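You operate a simulated robot arm through the tools that you are given. There is no shell and no other tool. Be economical: measure what you need, move in short steps, check, and stop when the job is done.

You are at the controls of a simulated robot arm. One attempt, no reset.

## Task
Stand the green whisk and long spoon in the utensil pot; wipe up the crumbs by the bread bin.
Fine: the blue cloth goes back where it lay.

It is judged by the outcome, as a careful person would: the job done as asked, and still so three seconds after it is handed in. It fails if anything else is knocked over, pushed out of place, dropped, spilled or broken. Flat cloth is picked up by pressing the open fingertips on it (5 to 10 N) and closing them slowly along it; thin cloth reads only 2 to 8 mm in the jaws.

## Robot
A 7-joint arm with a two-finger parallel gripper, fixed in place. Base frame: the origin is at the foot of the arm, x ahead of it, y to its left, z up; the work surface is at about z = 89.9. Units: cm, degrees, N and s.
With the tool pointing down near the work surface it reaches from about 28 to 74 cm from the base axis. Its first joint turns from -115.0 to 115.0 degrees. Payload 3.91 kg.
The tool frame sits at the grasp point between the pads (the TCP): z along the fingers, y along the line on which they close. The tips reach 3 cm beyond it. Largest opening 11 cm; finger width 2, thickness 1; the body of the gripper, 4.8 by 11.2 cm, starts 5.5 cm behind the TCP.
Orientation is that of the tool frame in the base frame, as a unit quaternion [x, y, z, w]. With the fingers straight down and closing along the base's y, the tool's x points along the base's -x, its y along +y and its z along -z.

## Interface
- The arm moves only by the tool move_arm. Its argument "deltas" is a list of rows, each an object of numbers (a shift or turn left out is 0, a gripper value left out holds the last): "x", "y", "z": the shift along the tool's x, y, z in units of 20 mm (1.0 is 20 mm); "ax", "ay", "az": the turn, a rotation vector about the tool's x, y, z in units of 4 degrees (1.0 is 4 degrees); "grip": the finger opening in cm, from 0 to 11. In form: [{"x": .., "y": .., "z": .., "ax": .., "ay": .., "az": .., "grip": ..}, ...]. A call has 1 to 10 rows; each row shifts and turns the commanded pose from where the row before left it, along the tool's axes as they then stand. A call with a number of a shift or a turn outside -1 to 1 is refused whole. Rows are played at 5 a second. More than 5 cm and 8.6 degrees between two rows, or a gripper value outside its range, and nothing of the call is played. A pose out of reach is approached as far as the arm can. The call stops where the force on the tool passes 40 N (or 10 N more than at its start, if that is more) or the arm is blocked; 0.2 s more then pass. Each finger travels about 10.8 cm/s and halts on what it meets, pressing with about 36 N; the grip force reading is that of the motor and also rises with nothing between the fingers. The clock runs only during rows and for 0.2 s after the last one: add rows that do not move to give the fingers time. The reply holds the time, the measured pose of the TCP, the force on the tool along the base axes, the opening and the grip force, in the units named above and with some noise.
- Cameras (640 x 400 px; columns grow to the right, rows downward): "scene" is fixed at [5.04, 64.83, 165.96]; the picture's right is [-0.82, -0.57, 0.00], its down [-0.35, 0.51, -0.79] and it looks along [0.45, -0.64, -0.62] (base axes); focal length 335 px, centre (320, 200). "wrist" rides on the gripper at [7.2, 1.7, -10.3] in the tool frame; the picture's right is [-0.23, 0.97, 0.00], its down [-0.76, -0.18, -0.62] and it looks along [-0.61, -0.14, 0.78] (tool axes); focal length 222 px, centre (320, 200). There is no depth. A picture from a camera that has moved, and an enlarged one, comes with that camera's place and axes in the base frame and with its lens.
- camera(camera): a new picture of that camera. The clock stands still meanwhile.
- lift_body(by): slides the trunk up (or, below 0, down) by that many cm; the arm rides with it, the base frame stays. It gives what a move gives, with no picture.
- inspect(camera, box): a new picture of the part [left, top, right, bottom] of that camera's present view, enlarged. The clock stands still meanwhile.
- close_job(): hands the job in; it is judged then, once.

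Go step by step. Nothing tells you positions but the pictures and the camera data: compare them with the known pose of the tool, close in by small moves and look again before you grip or let go. The budget is 120 turns and 68 pictures, counting those below and the enlarged ones. Unless the task says otherwise, let go and move clear before handing in.

The tools are called after "Request:" by a JSON object that holds its "fn" and its "kwargs". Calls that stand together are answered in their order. move_arm: Moves the arm, as the interface text tells. Its arguments: {"type":"object","properties":{"deltas":{"type":"array","items":{"type":"object","properties":{"x":{"type":"number"},"y":{"type":"number"},"z":{"type":"number"},"ax":{"type":"number"},"ay":{"type":"number"},"az":{"type":"number"},"grip":{"type":"number"}}}}},"required":["deltas"]} The other tools are called the same way: lift_body (by) slides the trunk up or down; camera (camera) takes a picture; inspect (camera, box) takes an enlarged picture of a part of a camera's view; close_job () hands the job in.

At the start:

```text
time: 0.0
tool_pos: [46.98, 1.07, 127.29]
ee_rot: [0.0, 1.0, 0.0, 0.0]
force: [0.6, 0.6, -0.4]
opening: 10.99
grip_force: 0.2
trunk travel left (down, up): [-92.5, 6.5]
```

scene: 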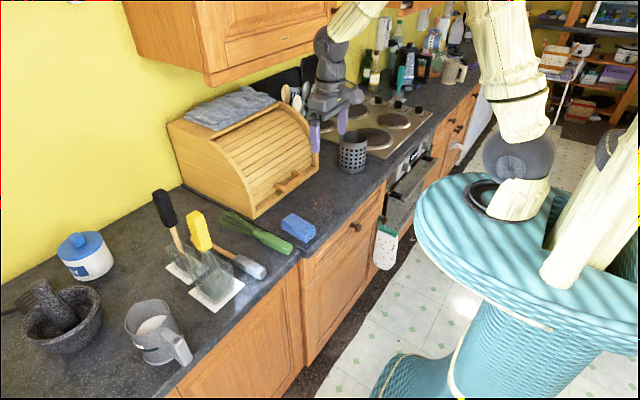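
wrist: 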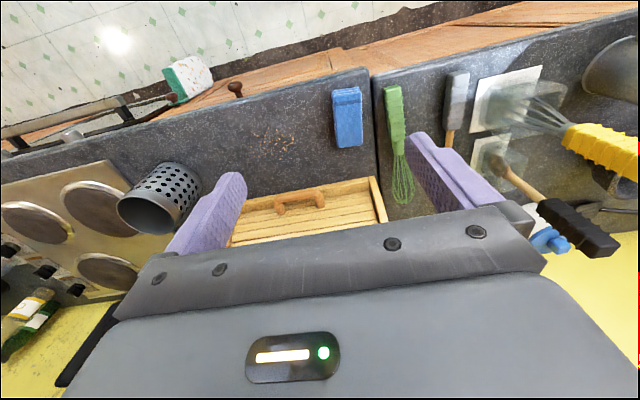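

I see a counter with a bread bin, a green whisk, a blue block or cloth, a pot with holes, and crumbs in front of the bin. I'll enlarge the views to identify each item.

Request:
{"fn": "inspect", "kwargs": {"camera": "scene", "box": [140, 160, 340, 320]}}

Request:
{"fn": "inspect", "kwargs": {"camera": "wrist", "box": [220, 60, 640, 270]}}

Request:
{"fn": "inspect", "kwargs": {"camera": "scene", "box": [160, 60, 420, 220]}}

```text
2.50 times, centred on (240, 240) of scene
camera zoom: at [5.04, 64.83, 165.96], right [-0.82, -0.57, 0.0], down [-0.35, 0.51, -0.79], along [0.45, -0.64, -0.62], focal length 837 px, centre (520, 100)
```

zoom: 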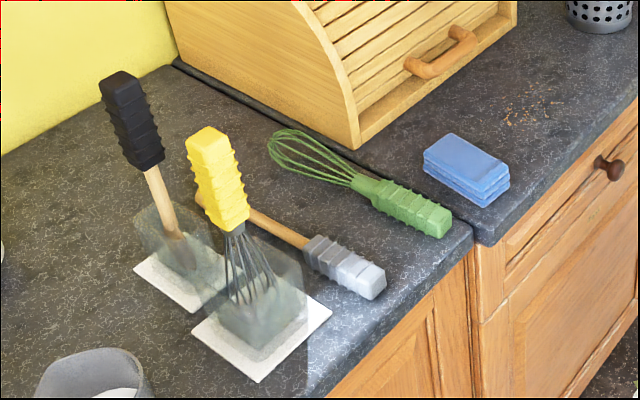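

```text
1.52 times, centred on (430, 165) of wrist
camera zoom: at [39.82, 2.71, 137.72], right [0.23, 0.97, 0.0], down [0.76, -0.18, 0.62], along [0.61, -0.14, -0.78], focal length 338 px, centre (152, 253)
```

zoom: 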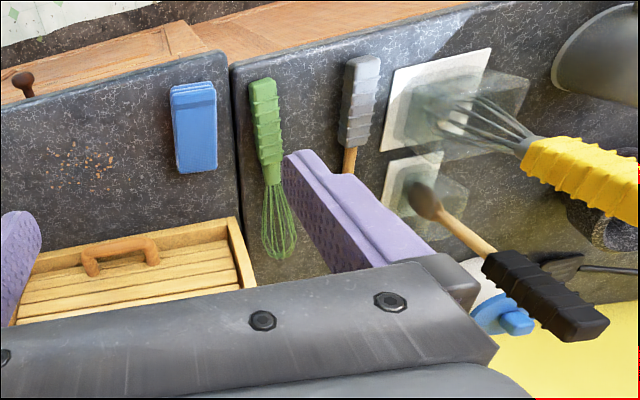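

```text
2.46 times, centred on (290, 140) of scene
camera zoom: at [5.04, 64.83, 165.96], right [-0.82, -0.57, 0.0], down [-0.35, 0.51, -0.79], along [0.45, -0.64, -0.62], focal length 824 px, centre (394, 348)
```

zoom: 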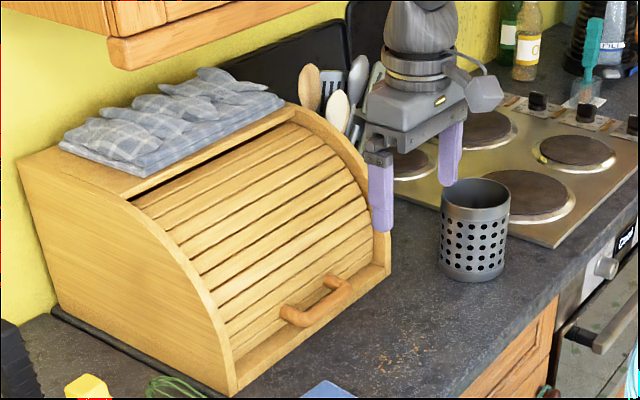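

The items to use look clear: a green whisk with its handle at x≈53–66, y≈13.5; a grey-handled utensil at y≈25; and a folded blue cloth at about (56, 4.7). The crumbs are near (58, -12.5) and the perforated pot near (62, -40). I'll go above the cloth first for a closer look.

Request:
{"fn": "move_arm", "kwargs": {"deltas": [{"x": -0.9, "y": 0.36, "z": 1}, {"x": -0.9, "y": 0.36, "z": 1}, {"x": -0.9, "y": 0.36, "z": 1}, {"x": -0.9, "y": 0.36, "z": 1}, {"x": -0.9, "y": 0.36, "z": 1}, {"z": 1}, {"z": 1}, {"z": 0.6}, {}]}}

Request:
{"fn": "camera", "kwargs": {"camera": "wrist"}}

Request:
{"fn": "camera", "kwargs": {"camera": "scene"}}

```text
time: 2.0
tool_pos: [56.12, 4.53, 112.27]
ee_rot: [0.0, 1.0, 0.0, 0.0]
force: [1.2, -0.3, -0.5]
opening: 11.01
grip_force: 0.1
trunk travel left (down, up): [-92.5, 6.5]
```

```text
62 pictures are left
camera wrist: at [48.82, 6.3, 122.53], right [0.23, 0.97, 0.0], down [0.76, -0.18, 0.62], along [0.61, -0.14, -0.78], focal length 222 px, centre (320, 200)
```

wrist: 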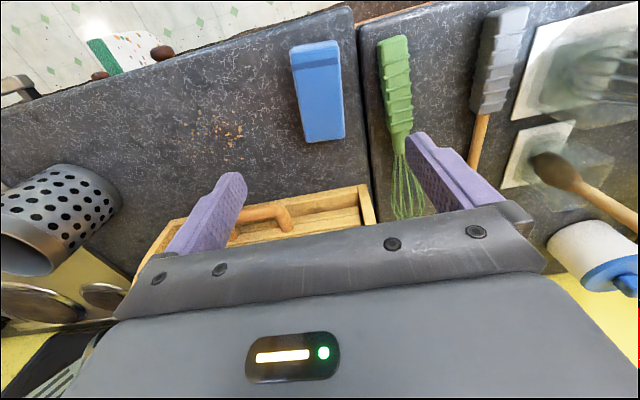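

```text
61 pictures are left
```

scene: 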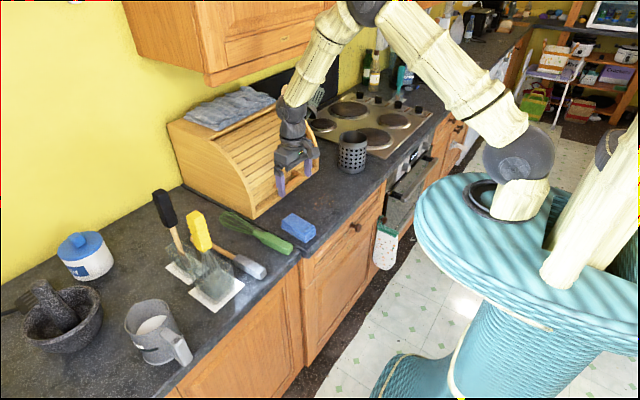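

The cloth is a folded stack about 10.5 × 5.4 cm, centred near (56, 4.55) and turned about -6°. I'll narrow the jaws to 8 cm, match that angle and come down to just above its top.

Request:
{"fn": "move_arm", "kwargs": {"deltas": [{"az": 0.75, "z": 1, "grip": 8}, {"az": 0.75, "z": 1}, {"z": 1}, {"z": 1}, {"z": 1}, {"z": 1}, {"z": 1}, {"z": 0.5}, {}]}}

Request:
{"fn": "camera", "kwargs": {"camera": "wrist"}}

Request:
{"fn": "inspect", "kwargs": {"camera": "scene", "box": [200, 130, 380, 260]}}

```text
time: 4.0
tool_pos: [56.16, 4.45, 97.22]
ee_rot: [0.052, 0.999, 0.0, 0.0]
force: [-0.1, -0.3, -0.6]
opening: 8.02
grip_force: 0.1
trunk travel left (down, up): [-92.5, 6.5]
```

```text
60 pictures are left
camera wrist: at [49.09, 6.9, 107.53], right [0.33, 0.94, 0.0], down [0.74, -0.26, 0.62], along [0.59, -0.2, -0.78], focal length 222 px, centre (320, 200)
```

wrist: 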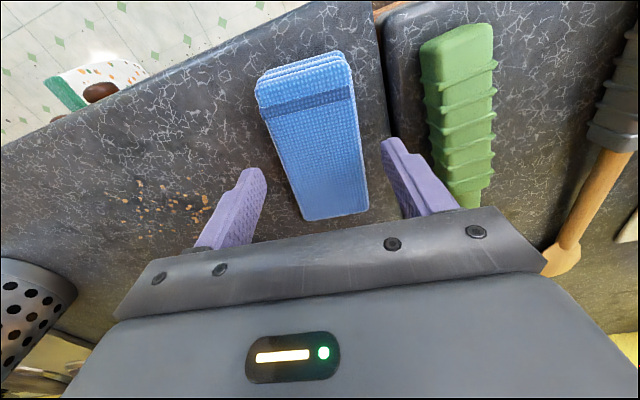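

```text
3.08 times, centred on (290, 195) of scene
camera zoom: at [5.04, 64.83, 165.96], right [-0.82, -0.57, 0.0], down [-0.35, 0.51, -0.79], along [0.45, -0.64, -0.62], focal length 1030 px, centre (412, 215)
```

zoom: 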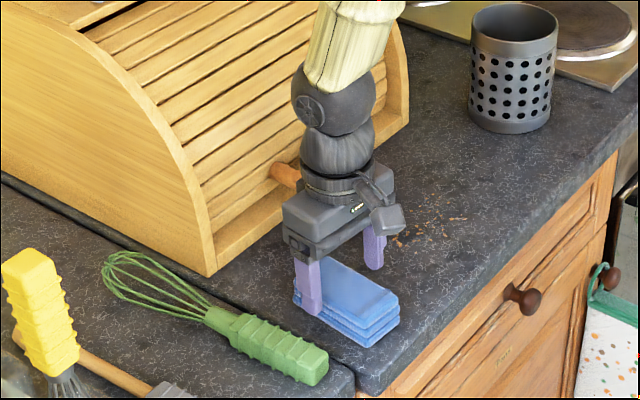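

The jaws straddle the cloth and the angle agrees. I'll move about 0.6 cm forward, lower, and close gently.

Request:
{"fn": "move_arm", "kwargs": {"deltas": [{"x": -0.35, "z": 0.6}, {"z": 0.6}, {"z": 0.55}, {"grip": 7}, {"grip": 6.2}, {"grip": 5.6}, {"grip": 5.2}, {}, {}]}}

Request:
{"fn": "camera", "kwargs": {"camera": "wrist"}}

```text
time: 6.0
tool_pos: [56.7, 4.46, 94.0]
ee_rot: [0.052, 0.999, 0.001, 0.002]
force: [3.7, -4.5, 38.0]
opening: 5.88
grip_force: 6.8
trunk travel left (down, up): [-92.5, 6.5]
```

```text
58 pictures are left
camera wrist: at [49.63, 6.94, 104.29], right [0.33, 0.94, 0.0], down [0.74, -0.26, 0.63], along [0.59, -0.2, -0.78], focal length 222 px, centre (320, 200)
```

wrist: 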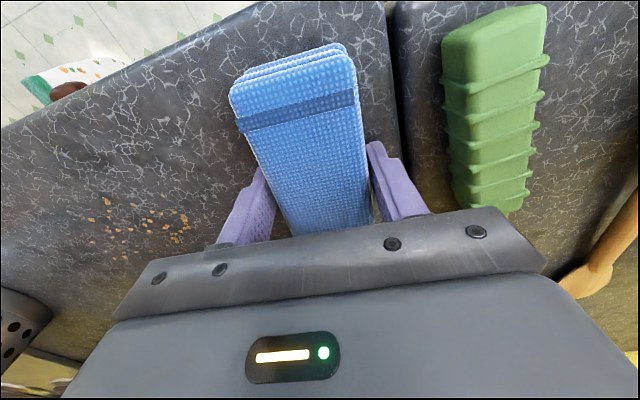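

The tool reads 38 N upward, so the tips are bearing on something. I'll ease up a little and see how the force changes.

Request:
{"fn": "move_arm", "kwargs": {"deltas": [{"z": -0.15}, {}, {}]}}

Request:
{"fn": "inspect", "kwargs": {"camera": "scene", "box": [250, 170, 340, 250]}}

```text
time: 6.8
tool_pos: [56.59, 4.41, 94.0]
ee_rot: [0.053, 0.999, 0.0, -0.001]
force: [6.4, -4.7, 13.1]
opening: 5.55
grip_force: 12.4
trunk travel left (down, up): [-92.5, 6.5]
```

```text
5.00 times, centred on (295, 210) of scene
camera zoom: at [5.04, 64.83, 165.96], right [-0.82, -0.57, 0.0], down [-0.35, 0.51, -0.79], along [0.45, -0.64, -0.62], focal length 1674 px, centre (445, 150)
```

zoom: 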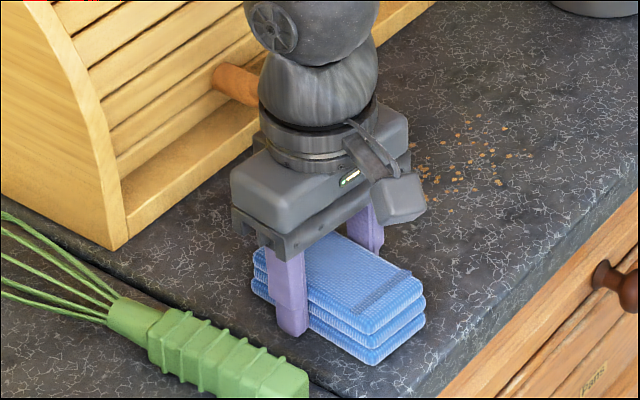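

The tips are touching the counter at TCP z≈94.0, so effective contact is about 4 cm below the TCP. I'll lift 4 mm so they clear, and hold the cloth.

Request:
{"fn": "move_arm", "kwargs": {"deltas": [{"z": -0.2}, {"grip": 5.0}, {"grip": 4.8}, {}, {}]}}

```text
time: 8.0
tool_pos: [56.71, 4.6, 94.35]
ee_rot: [0.053, 0.999, 0.0, 0.0]
force: [-0.4, -1.4, -0.9]
opening: 5.4
grip_force: 36.3
trunk travel left (down, up): [-92.5, 6.5]
```

The cloth is gripped firmly (5.4 cm opening). Crumbs span about x 54–62 and y -8 to -19. I'll lift a little and carry the cloth to just beside them, at about (58, -2).

Request:
{"fn": "move_arm", "kwargs": {"deltas": [{"z": -0.6}, {"z": -0.6}, {"x": -0.31, "y": -0.8}, {"x": -0.31, "y": -0.8}, {"x": -0.31, "y": -0.8}, {"z": 0.5}, {"z": 0.4}, {}]}}

Request:
{"fn": "camera", "kwargs": {"camera": "wrist"}}

Request:
{"fn": "inspect", "kwargs": {"camera": "scene", "box": [260, 150, 360, 230]}}

```text
time: 9.8
tool_pos: [58.23, -0.41, 94.98]
ee_rot: [0.053, 0.999, 0.0, 0.0]
force: [-0.3, 0.5, -0.4]
opening: 5.39
grip_force: 36.2
trunk travel left (down, up): [-92.5, 6.5]
```

```text
56 pictures are left
camera wrist: at [51.13, 2.09, 105.21], right [0.33, 0.94, 0.0], down [0.74, -0.26, 0.62], along [0.59, -0.2, -0.78], focal length 222 px, centre (320, 200)
```

wrist: 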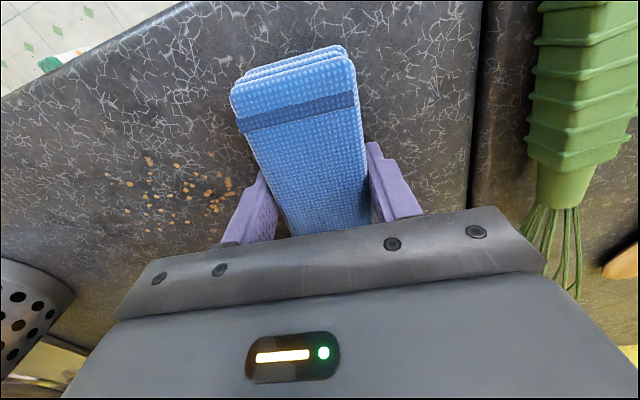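

```text
5.00 times, centred on (310, 190) of scene
camera zoom: at [5.04, 64.83, 165.96], right [-0.82, -0.57, 0.0], down [-0.35, 0.51, -0.79], along [0.45, -0.64, -0.62], focal length 1674 px, centre (370, 250)
```

zoom: 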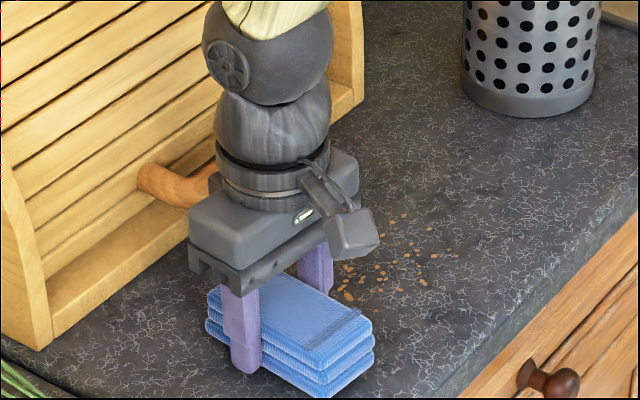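

The cloth is just above the counter and beside the crumbs. I'll lower it until it presses lightly.

Request:
{"fn": "move_arm", "kwargs": {"deltas": [{"z": 0.2}, {"z": 0.1}, {"z": 0.05}, {}]}}

```text
time: 10.8
tool_pos: [58.22, -0.46, 94.18]
ee_rot: [0.052, 0.999, 0.0, -0.001]
force: [0.3, -0.2, 0.0]
opening: 5.43
grip_force: 35.5
trunk travel left (down, up): [-92.5, 6.5]
```

Request:
{"fn": "move_arm", "kwargs": {"deltas": [{"z": 0.05}, {"z": 0.05}, {}]}}

```text
time: 11.6
tool_pos: [58.27, -0.61, 94.04]
ee_rot: [0.052, 0.999, 0.0, 0.001]
force: [0.6, -0.1, -0.6]
opening: 5.41
grip_force: 35.8
trunk travel left (down, up): [-92.5, 6.5]
```

Request:
{"fn": "move_arm", "kwargs": {"deltas": [{"z": 0.1}, {"z": 0.1}, {}]}}

```text
time: 12.4
tool_pos: [58.15, -0.48, 93.99]
ee_rot: [0.052, 0.999, 0.0, 0.003]
force: [2.1, -1.0, 34.6]
opening: 5.41
grip_force: 36.1
trunk travel left (down, up): [-92.5, 6.5]
```

Contact comes at TCP z≈94. I'll back off to about 8 N and start sweeping toward -y over the crumbs.

Request:
{"fn": "move_arm", "kwargs": {"deltas": [{"z": -0.12}, {"x": -0.08, "y": -0.75}, {"x": -0.08, "y": -0.75}, {"x": -0.08, "y": -0.75}, {"x": -0.08, "y": -0.75}, {"x": -0.08, "y": -0.75}, {"x": -0.08, "y": -0.75}, {}]}}

Request:
{"fn": "camera", "kwargs": {"camera": "wrist"}}

Request:
{"fn": "inspect", "kwargs": {"camera": "scene", "box": [260, 150, 360, 230]}}

```text
time: 13.2
tool_pos: [57.94, -2.9, 93.94]
ee_rot: [0.053, 0.999, 0.0, 0.0]
force: [-3.5, -0.7, 11.0]
opening: 5.41
grip_force: 36.4
trunk travel left (down, up): [-92.5, 6.5]
stopped in row 3: the force on the tool passed its limit (the readings are from after the stop); the commanded pose is now the measured one
```

```text
54 pictures are left
camera wrist: at [50.91, -0.37, 104.34], right [0.33, 0.94, 0.0], down [0.74, -0.26, 0.62], along [0.59, -0.2, -0.78], focal length 222 px, centre (320, 200)
```

wrist: 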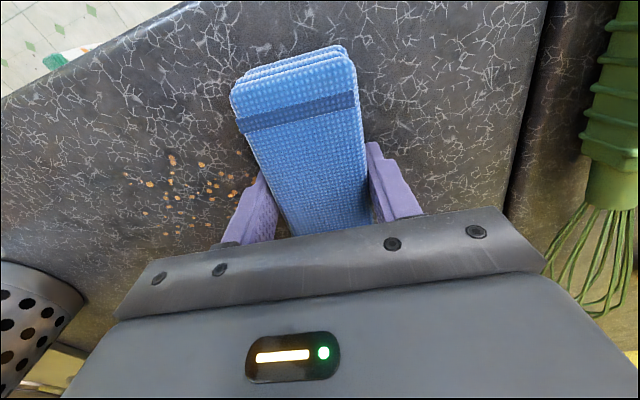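

```text
5.00 times, centred on (310, 190) of scene
camera zoom: at [5.04, 64.83, 165.96], right [-0.82, -0.57, 0.0], down [-0.35, 0.51, -0.79], along [0.45, -0.64, -0.62], focal length 1674 px, centre (370, 250)
```

zoom: 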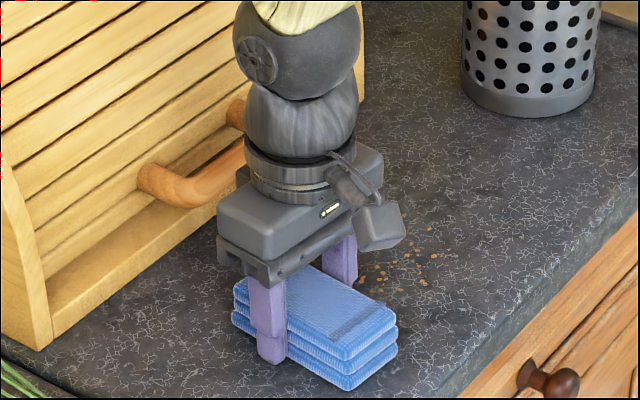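

The force limit stopped the sweep after 2.4 cm. I'll carry on with about 1 mm less pressure and smaller steps.

Request:
{"fn": "move_arm", "kwargs": {"deltas": [{"z": -0.03}, {"x": -0.05, "y": -0.5}, {"x": -0.05, "y": -0.5}, {"x": -0.05, "y": -0.5}, {"x": -0.05, "y": -0.5}, {"x": -0.05, "y": -0.5}, {"x": -0.05, "y": -0.5}, {"x": -0.05, "y": -0.5}, {"x": -0.05, "y": -0.5}, {}]}}

Request:
{"fn": "camera", "kwargs": {"camera": "wrist"}}

```text
time: 15.4
tool_pos: [57.89, -10.82, 93.95]
ee_rot: [0.052, 0.999, 0.0, -0.001]
force: [-1.1, 3.7, 9.4]
opening: 5.38
grip_force: 35.7
trunk travel left (down, up): [-92.5, 6.5]
```

```text
52 pictures are left
camera wrist: at [50.89, -8.31, 104.34], right [0.33, 0.94, 0.0], down [0.74, -0.26, 0.62], along [0.59, -0.2, -0.78], focal length 222 px, centre (320, 200)
```

wrist: 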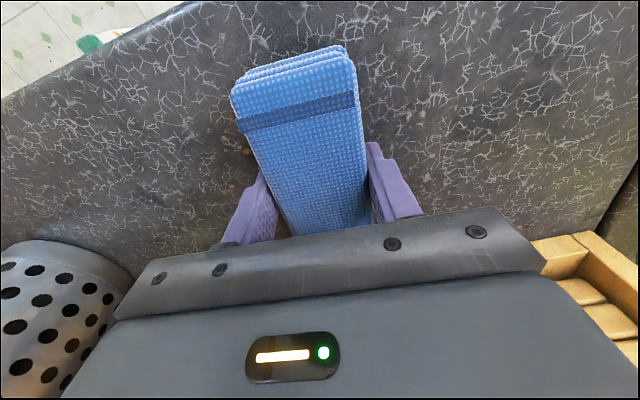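

Wiping works: crumbs vanish under the cloth, and almost none are left visible. I'll sweep on to y≈-19.

Request:
{"fn": "move_arm", "kwargs": {"deltas": [{"x": -0.05, "y": -0.5}, {"x": -0.05, "y": -0.5}, {"x": -0.05, "y": -0.5}, {"x": -0.05, "y": -0.5}, {"x": -0.05, "y": -0.5}, {"x": -0.05, "y": -0.5}, {"x": -0.05, "y": -0.5}, {"x": -0.05, "y": -0.5}, {}]}}

Request:
{"fn": "camera", "kwargs": {"camera": "wrist"}}

Request:
{"fn": "inspect", "kwargs": {"camera": "scene", "box": [260, 130, 385, 230]}}

```text
time: 17.4
tool_pos: [57.92, -19.02, 94.0]
ee_rot: [0.051, 0.999, 0.0, -0.001]
force: [-1.2, 0.4, 3.2]
opening: 5.4
grip_force: 36.1
trunk travel left (down, up): [-92.5, 6.5]
```

```text
51 pictures are left
camera wrist: at [50.9, -16.51, 104.34], right [0.33, 0.95, 0.0], down [0.74, -0.26, 0.62], along [0.59, -0.2, -0.78], focal length 222 px, centre (320, 200)
```

wrist: 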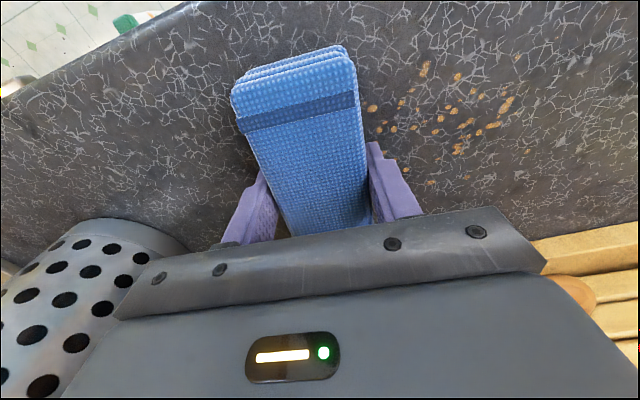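

```text
4.00 times, centred on (322, 180) of scene
camera zoom: at [5.04, 64.83, 165.96], right [-0.82, -0.57, 0.0], down [-0.35, 0.51, -0.79], along [0.45, -0.64, -0.62], focal length 1339 px, centre (310, 280)
```

zoom: 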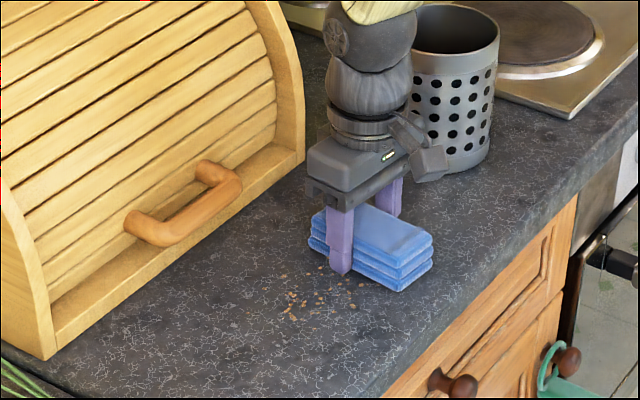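

The crumbs are unmoved: the fingertips carried the load, not the cloth. I'll set the cloth down, regrip about 9 mm higher so it sticks out below the tips, and wipe back.

Request:
{"fn": "move_arm", "kwargs": {"deltas": [{"grip": 6.2}, {"grip": 7.0}, {"z": -0.25}, {"z": -0.25}, {"grip": 5.6}, {"grip": 4.8}, {}, {}, {}]}}

```text
time: 19.4
tool_pos: [58.08, -18.93, 94.94]
ee_rot: [0.051, 0.999, 0.001, -0.001]
force: [-0.2, -0.1, 1.7]
opening: 5.39
grip_force: 35.9
trunk travel left (down, up): [-92.5, 6.5]
```

Request:
{"fn": "move_arm", "kwargs": {"deltas": [{"z": 0.1}, {"z": 0.1}, {}]}}

Request:
{"fn": "inspect", "kwargs": {"camera": "scene", "box": [300, 150, 370, 210]}}

```text
time: 20.2
tool_pos: [57.94, -18.91, 94.97]
ee_rot: [0.052, 0.999, 0.0, 0.002]
force: [1.9, -2.3, 33.5]
opening: 5.41
grip_force: 35.7
trunk travel left (down, up): [-92.5, 6.5]
```

```text
6.67 times, centred on (335, 180) of scene
camera zoom: at [5.04, 64.83, 165.96], right [-0.82, -0.57, 0.0], down [-0.35, 0.51, -0.79], along [0.45, -0.64, -0.62], focal length 2232 px, centre (220, 333)
```

zoom: 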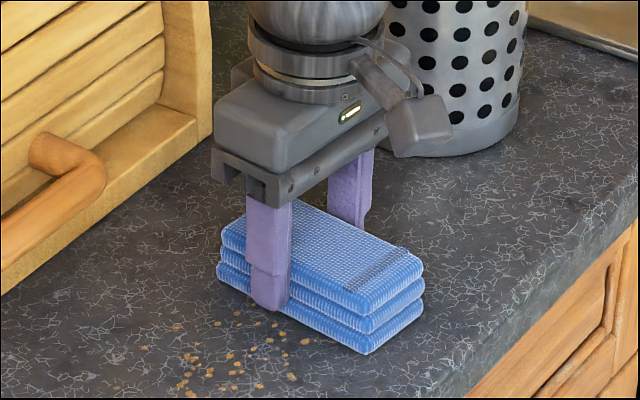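

Now the cloth itself bears the load. I'll ease to about 10 N and sweep back over the crumbs toward +y.

Request:
{"fn": "move_arm", "kwargs": {"deltas": [{"z": -0.13}, {"x": 0.05, "y": 0.5}, {"x": 0.05, "y": 0.5}, {"x": 0.05, "y": 0.5}, {"x": 0.05, "y": 0.5}, {"x": 0.05, "y": 0.5}, {"x": 0.05, "y": 0.5}, {"x": 0.05, "y": 0.5}, {"x": 0.05, "y": 0.5}, {}]}}

Request:
{"fn": "camera", "kwargs": {"camera": "wrist"}}

```text
time: 22.4
tool_pos: [57.96, -10.79, 95.0]
ee_rot: [0.052, 0.999, 0.001, -0.002]
force: [-0.8, -2.7, 8.8]
opening: 5.38
grip_force: 35.9
trunk travel left (down, up): [-92.5, 6.5]
```

```text
48 pictures are left
camera wrist: at [50.83, -8.31, 105.25], right [0.33, 0.95, 0.0], down [0.74, -0.26, 0.62], along [0.59, -0.2, -0.78], focal length 222 px, centre (320, 200)
```

wrist: 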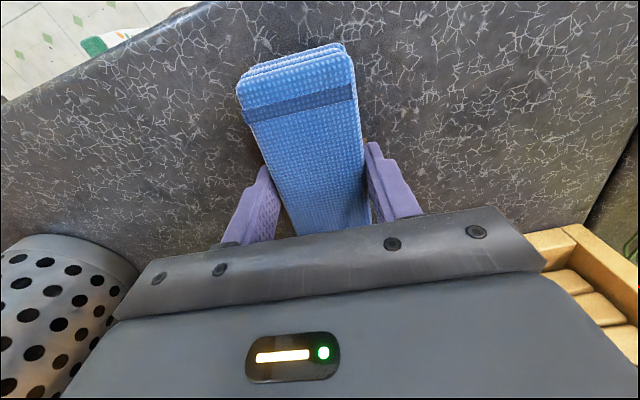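

Request:
{"fn": "move_arm", "kwargs": {"deltas": [{"x": 0.05, "y": 0.5}, {"x": 0.05, "y": 0.5}, {"x": 0.05, "y": 0.5}, {"x": 0.05, "y": 0.5}, {"x": 0.05, "y": 0.5}, {"x": 0.05, "y": 0.5}, {"x": 0.05, "y": 0.5}, {"x": 0.05, "y": 0.5}, {"x": 0.05, "y": 0.5}, {}]}}

Request:
{"fn": "camera", "kwargs": {"camera": "wrist"}}

Request:
{"fn": "inspect", "kwargs": {"camera": "scene", "box": [260, 130, 385, 230]}}

```text
time: 24.6
tool_pos: [57.99, -1.83, 94.87]
ee_rot: [0.052, 0.999, 0.001, -0.001]
force: [0.2, -3.7, 9.0]
opening: 5.41
grip_force: 35.6
trunk travel left (down, up): [-92.5, 6.5]
```

```text
47 pictures are left
camera wrist: at [50.96, 0.67, 105.23], right [0.33, 0.94, 0.0], down [0.74, -0.26, 0.62], along [0.59, -0.2, -0.78], focal length 222 px, centre (320, 200)
```

wrist: 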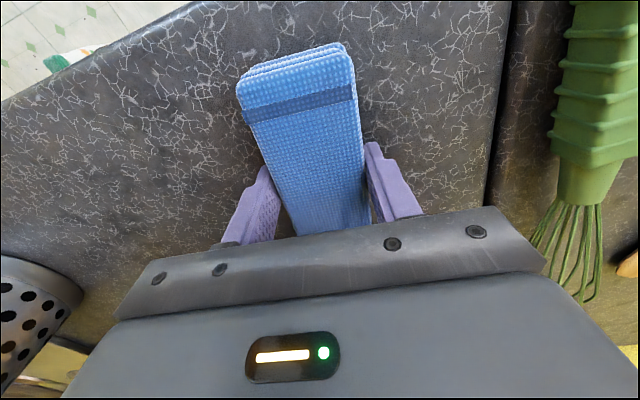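

```text
4.00 times, centred on (322, 180) of scene
camera zoom: at [5.04, 64.83, 165.96], right [-0.82, -0.57, 0.0], down [-0.35, 0.51, -0.79], along [0.45, -0.64, -0.62], focal length 1339 px, centre (310, 280)
```

zoom: 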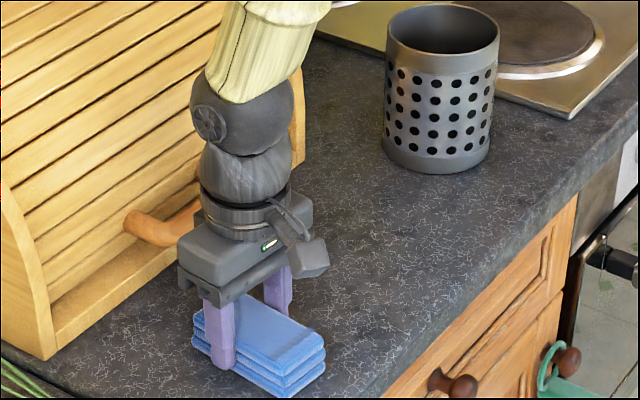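

The crumbs are gone. I'll lift the cloth slightly and carry it back to its original spot, TCP (56.7, 4.5).

Request:
{"fn": "move_arm", "kwargs": {"deltas": [{"z": -0.7}, {"x": 0.24, "y": 0.77}, {"x": 0.24, "y": 0.77}, {"x": 0.24, "y": 0.77}, {"x": 0.25, "y": 0.77}, {}, {"z": 0.5}, {}]}}

Request:
{"fn": "camera", "kwargs": {"camera": "wrist"}}

```text
time: 26.4
tool_pos: [56.86, 4.42, 95.35]
ee_rot: [0.052, 0.999, 0.0, -0.001]
force: [0.3, -0.4, 0.0]
opening: 5.41
grip_force: 35.4
trunk travel left (down, up): [-92.5, 6.5]
```

```text
45 pictures are left
camera wrist: at [49.75, 6.97, 105.68], right [0.33, 0.94, 0.0], down [0.74, -0.26, 0.62], along [0.59, -0.2, -0.78], focal length 222 px, centre (320, 200)
```

wrist: 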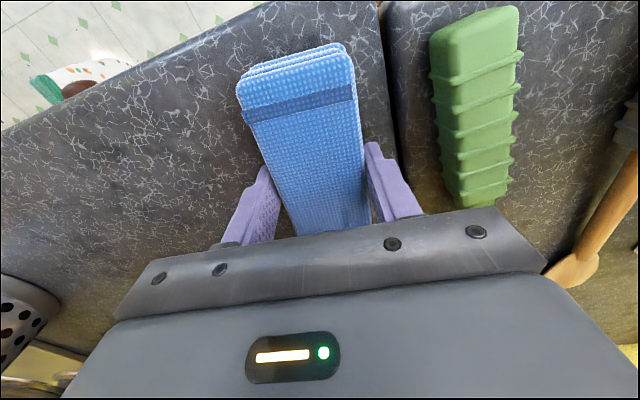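

Lowering to contact, releasing and rising clear.

Request:
{"fn": "move_arm", "kwargs": {"deltas": [{"x": 0.06, "z": 0.15}, {"z": 0.06}, {}, {"grip": 6.2}, {"grip": 7.6}, {}, {"z": -1}, {"z": -1}, {"z": -1}, {"z": -1}]}}

Request:
{"fn": "move_arm", "kwargs": {"deltas": [{"z": -1, "az": -0.75}, {"z": -1, "az": -0.75}, {"z": -1}, {}]}}

Request:
{"fn": "camera", "kwargs": {"camera": "wrist"}}

Request:
{"fn": "inspect", "kwargs": {"camera": "scene", "box": [200, 130, 400, 255]}}

```text
time: 28.6
tool_pos: [56.59, 4.45, 102.94]
ee_rot: [0.052, 0.999, 0.001, -0.001]
force: [-0.7, -0.2, 0.8]
opening: 7.61
grip_force: 0.1
trunk travel left (down, up): [-92.5, 6.5]
```

```text
time: 29.6
tool_pos: [56.63, 4.55, 108.88]
ee_rot: [0.0, 1.0, 0.0, -0.001]
force: [-0.6, 0.2, 0.4]
opening: 7.59
grip_force: 0.0
trunk travel left (down, up): [-92.5, 6.5]
```

```text
44 pictures are left
camera wrist: at [49.41, 6.3, 119.19], right [0.23, 0.97, 0.0], down [0.76, -0.18, 0.62], along [0.61, -0.14, -0.78], focal length 222 px, centre (320, 200)
```

wrist: 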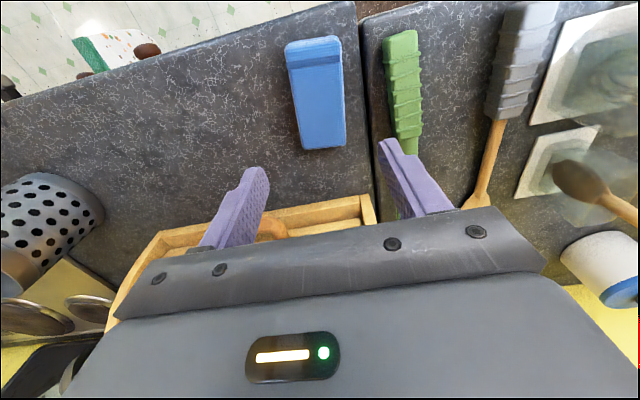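

```text
3.20 times, centred on (300, 192) of scene
camera zoom: at [5.04, 64.83, 165.96], right [-0.82, -0.57, 0.0], down [-0.35, 0.51, -0.79], along [0.45, -0.64, -0.62], focal length 1071 px, centre (384, 224)
```

zoom: 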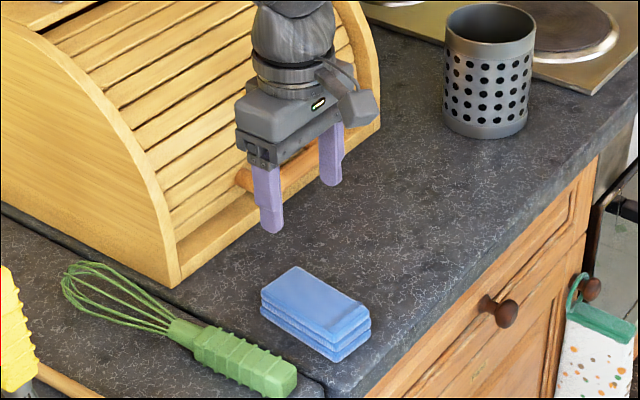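

The cloth is back exactly where it lay. Next is the whisk: its handle runs from about (52.5, 13.9) to (66, 14.6), turned about +5°. I'll go above its neck at x≈65 and look.

Request:
{"fn": "move_arm", "kwargs": {"deltas": [{"x": -0.9, "y": 1, "grip": 7}, {"x": -0.9, "y": 1}, {"x": -0.9, "y": 1}, {"x": -0.9, "y": 1}, {"x": -0.6, "y": 0.95, "az": -0.6}, {"z": 1, "az": -0.6}, {"z": 1}, {"z": 1}, {}]}}

Request:
{"fn": "camera", "kwargs": {"camera": "wrist"}}

Request:
{"fn": "inspect", "kwargs": {"camera": "scene", "box": [180, 150, 320, 270]}}

```text
time: 31.6
tool_pos: [65.09, 14.37, 102.85]
ee_rot: [-0.042, 0.999, 0.001, 0.001]
force: [0.1, -0.2, 0.2]
opening: 6.98
grip_force: 0.1
trunk travel left (down, up): [-92.5, 6.5]
```

```text
42 pictures are left
camera wrist: at [57.69, 15.55, 113.2], right [0.14, 0.99, 0.0], down [0.77, -0.11, 0.62], along [0.62, -0.09, -0.78], focal length 222 px, centre (320, 200)
```

wrist: 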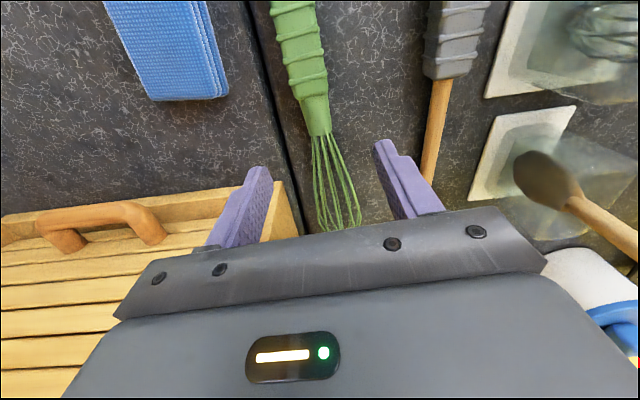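

```text
3.33 times, centred on (250, 210) of scene
camera zoom: at [5.04, 64.83, 165.96], right [-0.82, -0.57, 0.0], down [-0.35, 0.51, -0.79], along [0.45, -0.64, -0.62], focal length 1116 px, centre (553, 167)
```

zoom: 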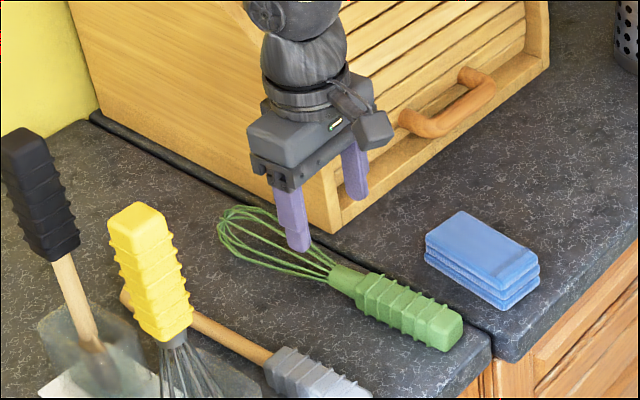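

The neck of the handle is at about (64.7, 14.1), between the jaws. I'll descend on it and grip.

Request:
{"fn": "move_arm", "kwargs": {"deltas": [{"x": 0.1, "y": -0.12, "z": 1, "grip": 6.4}, {"z": 1}, {"z": 1}, {"z": 0.9}, {}]}}

Request:
{"fn": "camera", "kwargs": {"camera": "wrist"}}

Request:
{"fn": "inspect", "kwargs": {"camera": "scene", "box": [210, 180, 310, 260]}}

```text
time: 32.8
tool_pos: [64.87, 14.17, 95.1]
ee_rot: [-0.041, 0.999, 0.001, 0.0]
force: [0.6, 0.0, -0.1]
opening: 6.42
grip_force: 0.1
trunk travel left (down, up): [-92.5, 6.5]
```

```text
40 pictures are left
camera wrist: at [57.41, 15.26, 105.48], right [0.14, 0.99, 0.0], down [0.77, -0.11, 0.62], along [0.62, -0.09, -0.78], focal length 222 px, centre (320, 200)
```

wrist: 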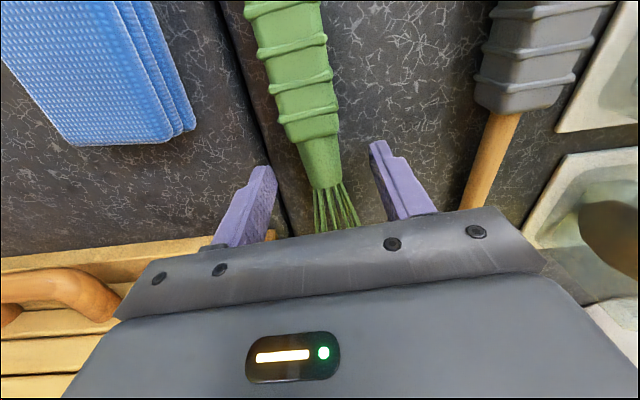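

```text
5.00 times, centred on (260, 220) of scene
camera zoom: at [5.04, 64.83, 165.96], right [-0.82, -0.57, 0.0], down [-0.35, 0.51, -0.79], along [0.45, -0.64, -0.62], focal length 1674 px, centre (620, 100)
```

zoom: 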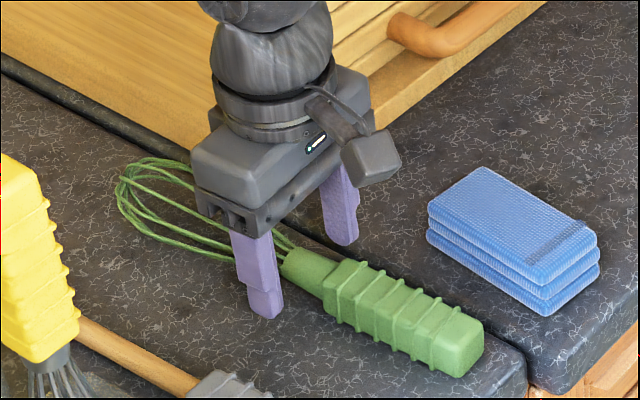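

The neck lies between the fingers. I'll lower another 6 mm and close.

Request:
{"fn": "move_arm", "kwargs": {"deltas": [{"x": 0.1, "z": 0.3}, {"grip": 4.5}, {"grip": 3}, {"grip": 2}, {"grip": 1}, {}, {}]}}

```text
time: 34.4
tool_pos: [64.63, 14.15, 94.49]
ee_rot: [-0.042, 0.999, 0.001, -0.001]
force: [0.2, 0.4, 0.7]
opening: 1.89
grip_force: 36.2
trunk travel left (down, up): [-92.5, 6.5]
```

Gripped at 1.9 cm. I'll lift straight up and check it.

Request:
{"fn": "move_arm", "kwargs": {"deltas": [{"z": -0.5}, {"z": -1}, {"z": -1}, {"z": -1}, {"z": -1}, {"z": -1}, {"z": -1}, {"z": -1}, {"z": -1}, {}]}}

Request:
{"fn": "camera", "kwargs": {"camera": "scene"}}

```text
time: 36.6
tool_pos: [64.73, 14.11, 111.41]
ee_rot: [-0.042, 0.999, 0.001, -0.001]
force: [-0.6, 0.6, -1.0]
opening: 1.9
grip_force: 35.8
trunk travel left (down, up): [-92.5, 6.5]
```

```text
38 pictures are left
```

scene: 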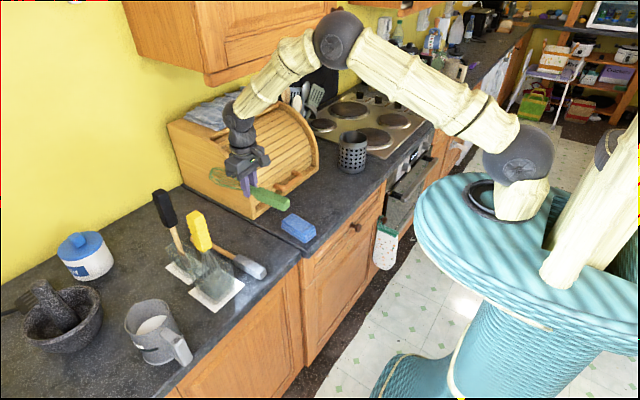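

The whisk is held level. I'll pull back and up to get clear of the bin before tilting.

Request:
{"fn": "move_arm", "kwargs": {"deltas": [{"x": 1, "z": -0.5}, {"x": 1, "z": -0.5}, {"x": 1, "z": -0.5}, {"x": 1, "z": -0.5}, {"x": 1, "z": -0.5}, {"x": 1, "z": -0.5}, {"x": 1, "z": -0.5}, {"x": 1, "z": -0.5}, {"x": 1, "z": -0.5}, {}]}}

Request:
{"fn": "move_arm", "kwargs": {"deltas": [{"y": -1, "az": 1}, {"y": -1, "az": 1}, {"y": -1, "az": 1}, {"y": -1, "az": 1}, {"y": -1, "az": 1}, {"y": -1, "az": 1}, {"y": -1, "az": 1}, {"y": -1, "az": 1}, {"y": -1, "az": 1}, {}]}}

```text
time: 38.8
tool_pos: [46.92, 12.7, 120.63]
ee_rot: [-0.042, 0.999, 0.0, -0.001]
force: [0.0, 0.0, -1.8]
opening: 1.87
grip_force: 36.0
trunk travel left (down, up): [-92.5, 6.5]
```

```text
time: 41.0
tool_pos: [43.3, -4.88, 120.45]
ee_rot: [0.269, 0.963, 0.0, -0.001]
force: [0.2, -0.4, -0.2]
opening: 1.85
grip_force: 35.8
trunk travel left (down, up): [-92.5, 6.5]
```

Request:
{"fn": "move_arm", "kwargs": {"deltas": [{"y": -1, "ay": -1}, {"y": -1, "ay": -1}, {"y": -1, "ay": -1}, {"y": -1, "ay": -1}, {"y": -1, "ay": -1}, {"y": -1, "ay": -1}, {"y": -1, "ay": -1}, {"y": -1, "ay": -1}, {"y": -1, "ay": -1}, {}]}}

Request:
{"fn": "camera", "kwargs": {"camera": "scene"}}

Request:
{"fn": "camera", "kwargs": {"camera": "wrist"}}

```text
time: 43.2
tool_pos: [38.68, -22.89, 121.41]
ee_rot: [0.256, 0.916, -0.083, 0.297]
force: [0.7, 0.0, -0.8]
opening: 1.85
grip_force: 36.7
out of reach, approached as far as the arm can: row 6, 7, 8, 9
trunk travel left (down, up): [-92.5, 6.5]
```

```text
37 pictures are left
```

scene: 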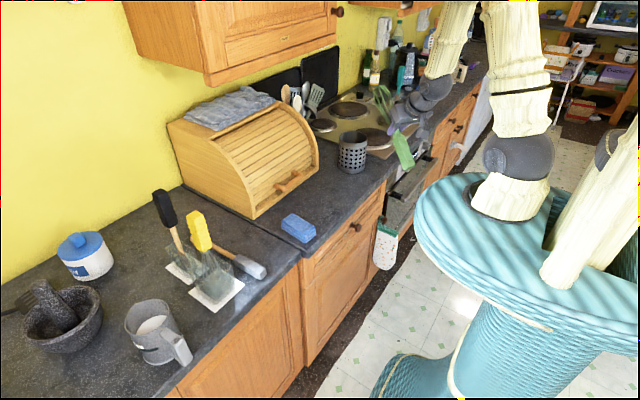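

```text
36 pictures are left
camera wrist: at [29.34, -15.17, 125.56], right [0.66, 0.74, 0.13], down [0.12, -0.28, 0.95], along [0.74, -0.61, -0.28], focal length 222 px, centre (320, 200)
```

wrist: 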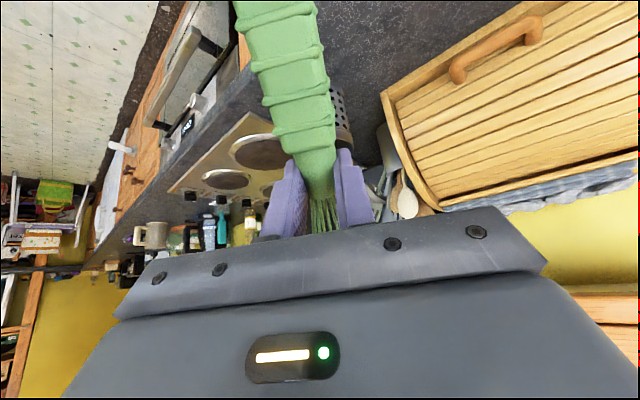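

Tilted 36° so far; the arm was a bit too tucked in, so I'll keep tilting while moving outward toward the pot.

Request:
{"fn": "move_arm", "kwargs": {"deltas": [{"x": -0.48, "z": 0.36, "y": -0.3}, {"x": -0.48, "z": 0.36, "y": -0.3, "ay": -1}, {"x": -0.46, "z": 0.39, "y": -0.3, "ay": -1}, {"x": -0.43, "z": 0.42, "ay": -1}, {"x": -0.4, "z": 0.45, "ay": -1}, {"x": -0.37, "z": 0.47, "ay": -1}, {"x": -0.33, "z": 0.5, "ay": -1}, {"x": -0.3, "z": 0.52, "ay": -1}, {}]}}

Request:
{"fn": "camera", "kwargs": {"camera": "scene"}}

```text
time: 45.2
tool_pos: [46.02, -29.3, 121.29]
ee_rot: [0.228, 0.817, -0.142, 0.51]
force: [-0.6, 0.4, -0.9]
opening: 1.83
grip_force: 35.7
trunk travel left (down, up): [-92.5, 6.5]
```

```text
35 pictures are left
```

scene: 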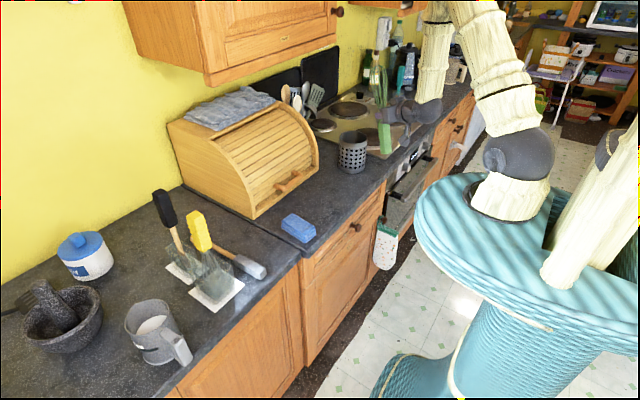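

Tilt is now 64° with the handle pointing down. I'll tilt to 80° and move out toward the pot, keeping above its rim.

Request:
{"fn": "move_arm", "kwargs": {"deltas": [{"x": -0.44, "z": 0.9, "y": -0.1, "ay": -1}, {"x": -0.37, "z": 0.93, "y": -0.1, "ay": -1}, {"x": -0.31, "z": 0.95, "ay": -1}, {"x": -0.24, "z": 0.97, "ay": -1}, {"x": -0.17, "z": 0.98}, {"x": -0.17, "z": 0.98}, {}]}}

Request:
{"fn": "inspect", "kwargs": {"camera": "scene", "box": [300, 60, 440, 190]}}

Request:
{"fn": "camera", "kwargs": {"camera": "wrist"}}

```text
time: 46.8
tool_pos: [56.09, -35.77, 121.17]
ee_rot: [0.207, 0.738, -0.173, 0.618]
force: [-0.4, -0.3, -0.9]
opening: 1.84
grip_force: 35.8
trunk travel left (down, up): [-92.5, 6.5]
```

```text
3.08 times, centred on (370, 125) of scene
camera zoom: at [5.04, 64.83, 165.96], right [-0.82, -0.57, 0.0], down [-0.35, 0.51, -0.79], along [0.45, -0.64, -0.62], focal length 1030 px, centre (166, 431)
```

zoom: 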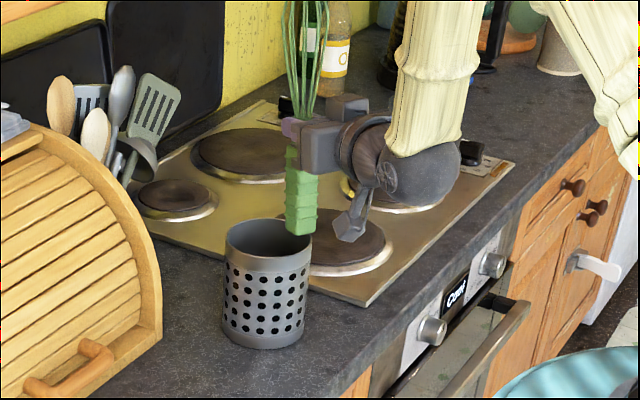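

```text
33 pictures are left
camera wrist: at [47.15, -28.32, 115.89], right [0.54, 0.81, 0.22], down [-0.5, 0.1, 0.86], along [0.68, -0.58, 0.46], focal length 222 px, centre (320, 200)
```

wrist: 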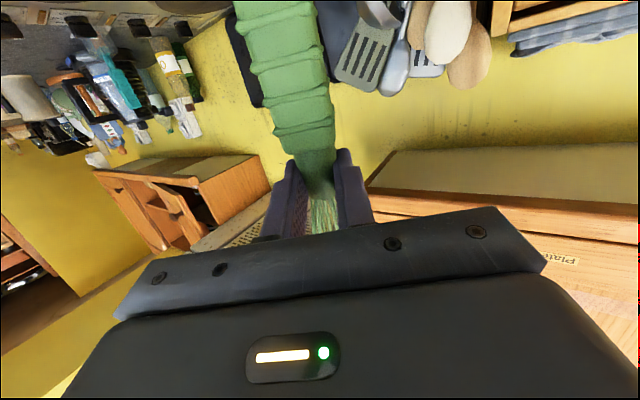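

The handle hangs vertically, just short of the pot. I'll move 6 cm farther out and check the alignment from the scene camera.

Request:
{"fn": "move_arm", "kwargs": {"deltas": [{"x": -0.17, "z": 0.98, "y": -0.05}, {"x": -0.17, "z": 0.98, "y": -0.05}, {"x": -0.17, "z": 0.98, "y": -0.05}, {}]}}

Request:
{"fn": "inspect", "kwargs": {"camera": "scene", "box": [300, 60, 440, 190]}}

```text
time: 47.8
tool_pos: [61.08, -39.17, 121.22]
ee_rot: [0.206, 0.739, -0.172, 0.618]
force: [-0.1, -0.5, -1.4]
opening: 1.85
grip_force: 35.6
trunk travel left (down, up): [-92.5, 6.5]
```

```text
3.08 times, centred on (370, 125) of scene
camera zoom: at [5.04, 64.83, 165.96], right [-0.82, -0.57, 0.0], down [-0.35, 0.51, -0.79], along [0.45, -0.64, -0.62], focal length 1030 px, centre (166, 431)
```

zoom: 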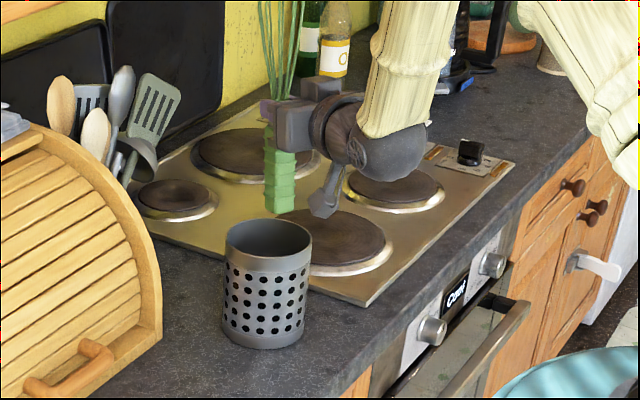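

The handle lines up with the pot opening (projected landing within about 0.7 cm of centre). I'll nudge 0.5 cm sideways and lower it.

Request:
{"fn": "move_arm", "kwargs": {"deltas": [{"y": 0.25}, {"x": 0.985, "z": 0.17}, {"x": 0.985, "z": 0.17}, {"x": 0.985, "z": 0.17}, {"x": 0.985, "z": 0.17}, {"x": 0.5, "z": 0.09}, {}]}}

Request:
{"fn": "inspect", "kwargs": {"camera": "scene", "box": [300, 60, 440, 190]}}

```text
time: 49.4
tool_pos: [61.17, -38.84, 112.06]
ee_rot: [0.207, 0.738, -0.173, 0.619]
force: [0.6, -0.1, -1.1]
opening: 1.81
grip_force: 35.8
trunk travel left (down, up): [-92.5, 6.5]
```

```text
3.08 times, centred on (370, 125) of scene
camera zoom: at [5.04, 64.83, 165.96], right [-0.82, -0.57, 0.0], down [-0.35, 0.51, -0.79], along [0.45, -0.64, -0.62], focal length 1030 px, centre (166, 431)
```

zoom: 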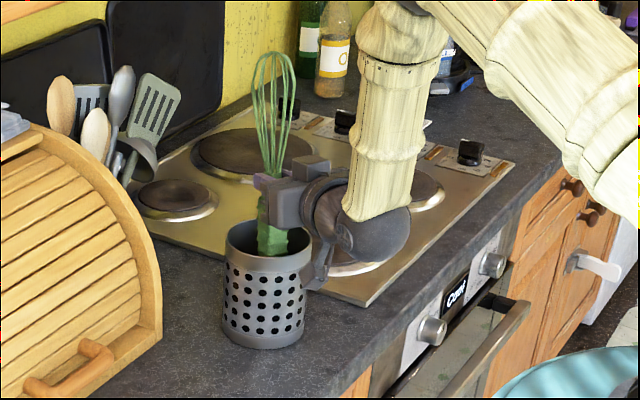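

The handle is inside the pot with no contact. I'll lower until the gripper body is just above the rim.

Request:
{"fn": "move_arm", "kwargs": {"deltas": [{"x": 0.7, "z": 0.12}, {"x": 0.7, "z": 0.12}, {"x": 0.5, "z": 0.09}, {}]}}

Request:
{"fn": "inspect", "kwargs": {"camera": "scene", "box": [320, 90, 400, 180]}}

```text
time: 50.4
tool_pos: [61.22, -38.76, 108.22]
ee_rot: [0.205, 0.738, -0.172, 0.619]
force: [0.5, 0.4, -0.8]
opening: 1.84
grip_force: 36.0
trunk travel left (down, up): [-92.5, 6.5]
```

```text
4.44 times, centred on (360, 135) of scene
camera zoom: at [5.04, 64.83, 165.96], right [-0.82, -0.57, 0.0], down [-0.35, 0.51, -0.79], along [0.45, -0.64, -0.62], focal length 1488 px, centre (142, 489)
```

zoom: 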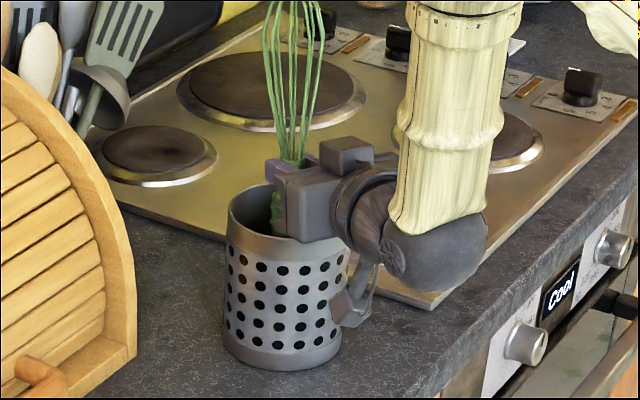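

Request:
{"fn": "move_arm", "kwargs": {"deltas": [{"x": 0.4, "z": 0.07}, {"x": 0.4, "z": 0.07}, {"x": 0.2, "z": 0.035}, {}]}}

Request:
{"fn": "inspect", "kwargs": {"camera": "scene", "box": [320, 90, 400, 180]}}

```text
time: 51.4
tool_pos: [61.11, -38.79, 106.37]
ee_rot: [0.207, 0.739, -0.173, 0.618]
force: [1.0, -0.1, -0.3]
opening: 1.84
grip_force: 36.0
trunk travel left (down, up): [-92.5, 6.5]
```

```text
4.44 times, centred on (360, 135) of scene
camera zoom: at [5.04, 64.83, 165.96], right [-0.82, -0.57, 0.0], down [-0.35, 0.51, -0.79], along [0.45, -0.64, -0.62], focal length 1488 px, centre (142, 489)
```

zoom: 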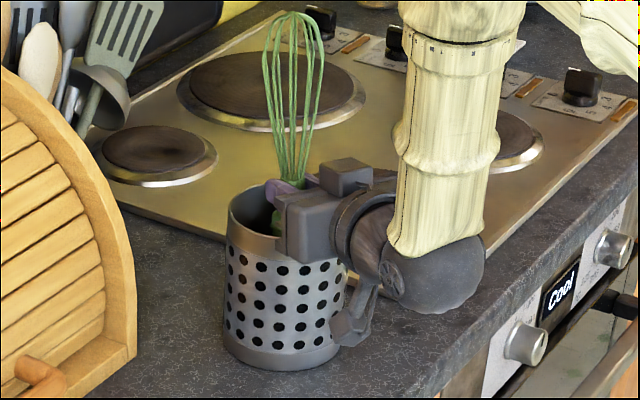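

I'll release it gently, wait for it to settle, then retreat straight back.

Request:
{"fn": "move_arm", "kwargs": {"deltas": [{"grip": 2.6}, {"grip": 3.5}, {"grip": 5}, {}, {}, {}]}}

Request:
{"fn": "inspect", "kwargs": {"camera": "scene", "box": [320, 70, 420, 180]}}

```text
time: 52.8
tool_pos: [61.03, -38.83, 106.4]
ee_rot: [0.206, 0.738, -0.172, 0.619]
force: [-0.1, -0.6, 0.7]
opening: 5.03
grip_force: 0.0
trunk travel left (down, up): [-92.5, 6.5]
```

```text
3.64 times, centred on (370, 125) of scene
camera zoom: at [5.04, 64.83, 165.96], right [-0.82, -0.57, 0.0], down [-0.35, 0.51, -0.79], along [0.45, -0.64, -0.62], focal length 1217 px, centre (138, 473)
```

zoom: 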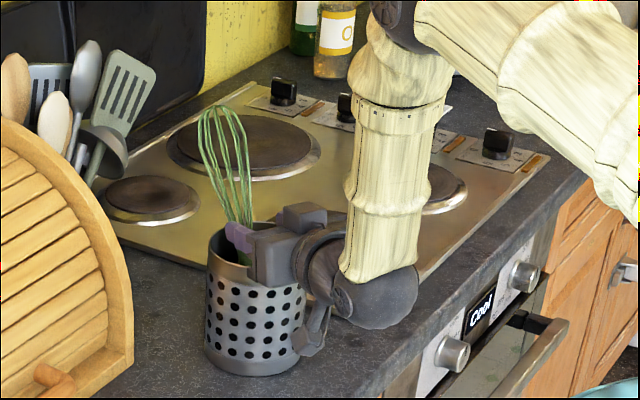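

The whisk stands in the pot, leaning away from the gripper. I'll back straight out.

Request:
{"fn": "move_arm", "kwargs": {"deltas": [{"z": -0.5}, {"z": -1}, {"z": -1}, {"z": -1}, {"z": -1}, {"z": -1, "x": -0.5}, {"z": -1, "x": -1}, {"x": -1}, {"x": -1}, {}]}}

Request:
{"fn": "camera", "kwargs": {"camera": "scene"}}

```text
time: 55.0
tool_pos: [51.21, -32.87, 115.42]
ee_rot: [0.205, 0.739, -0.171, 0.618]
force: [0.0, 0.3, 0.4]
opening: 5.03
grip_force: 0.1
trunk travel left (down, up): [-92.5, 6.5]
```

```text
27 pictures are left
```

scene: 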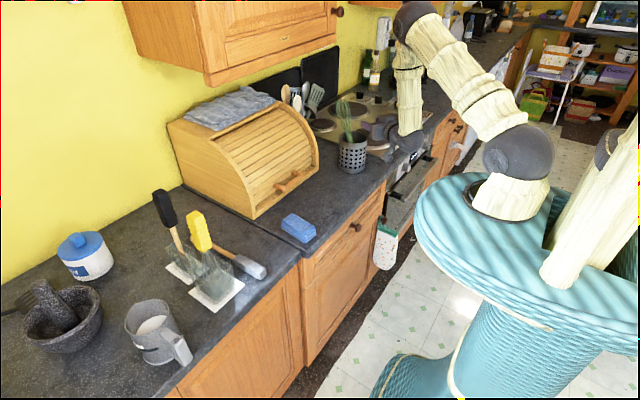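

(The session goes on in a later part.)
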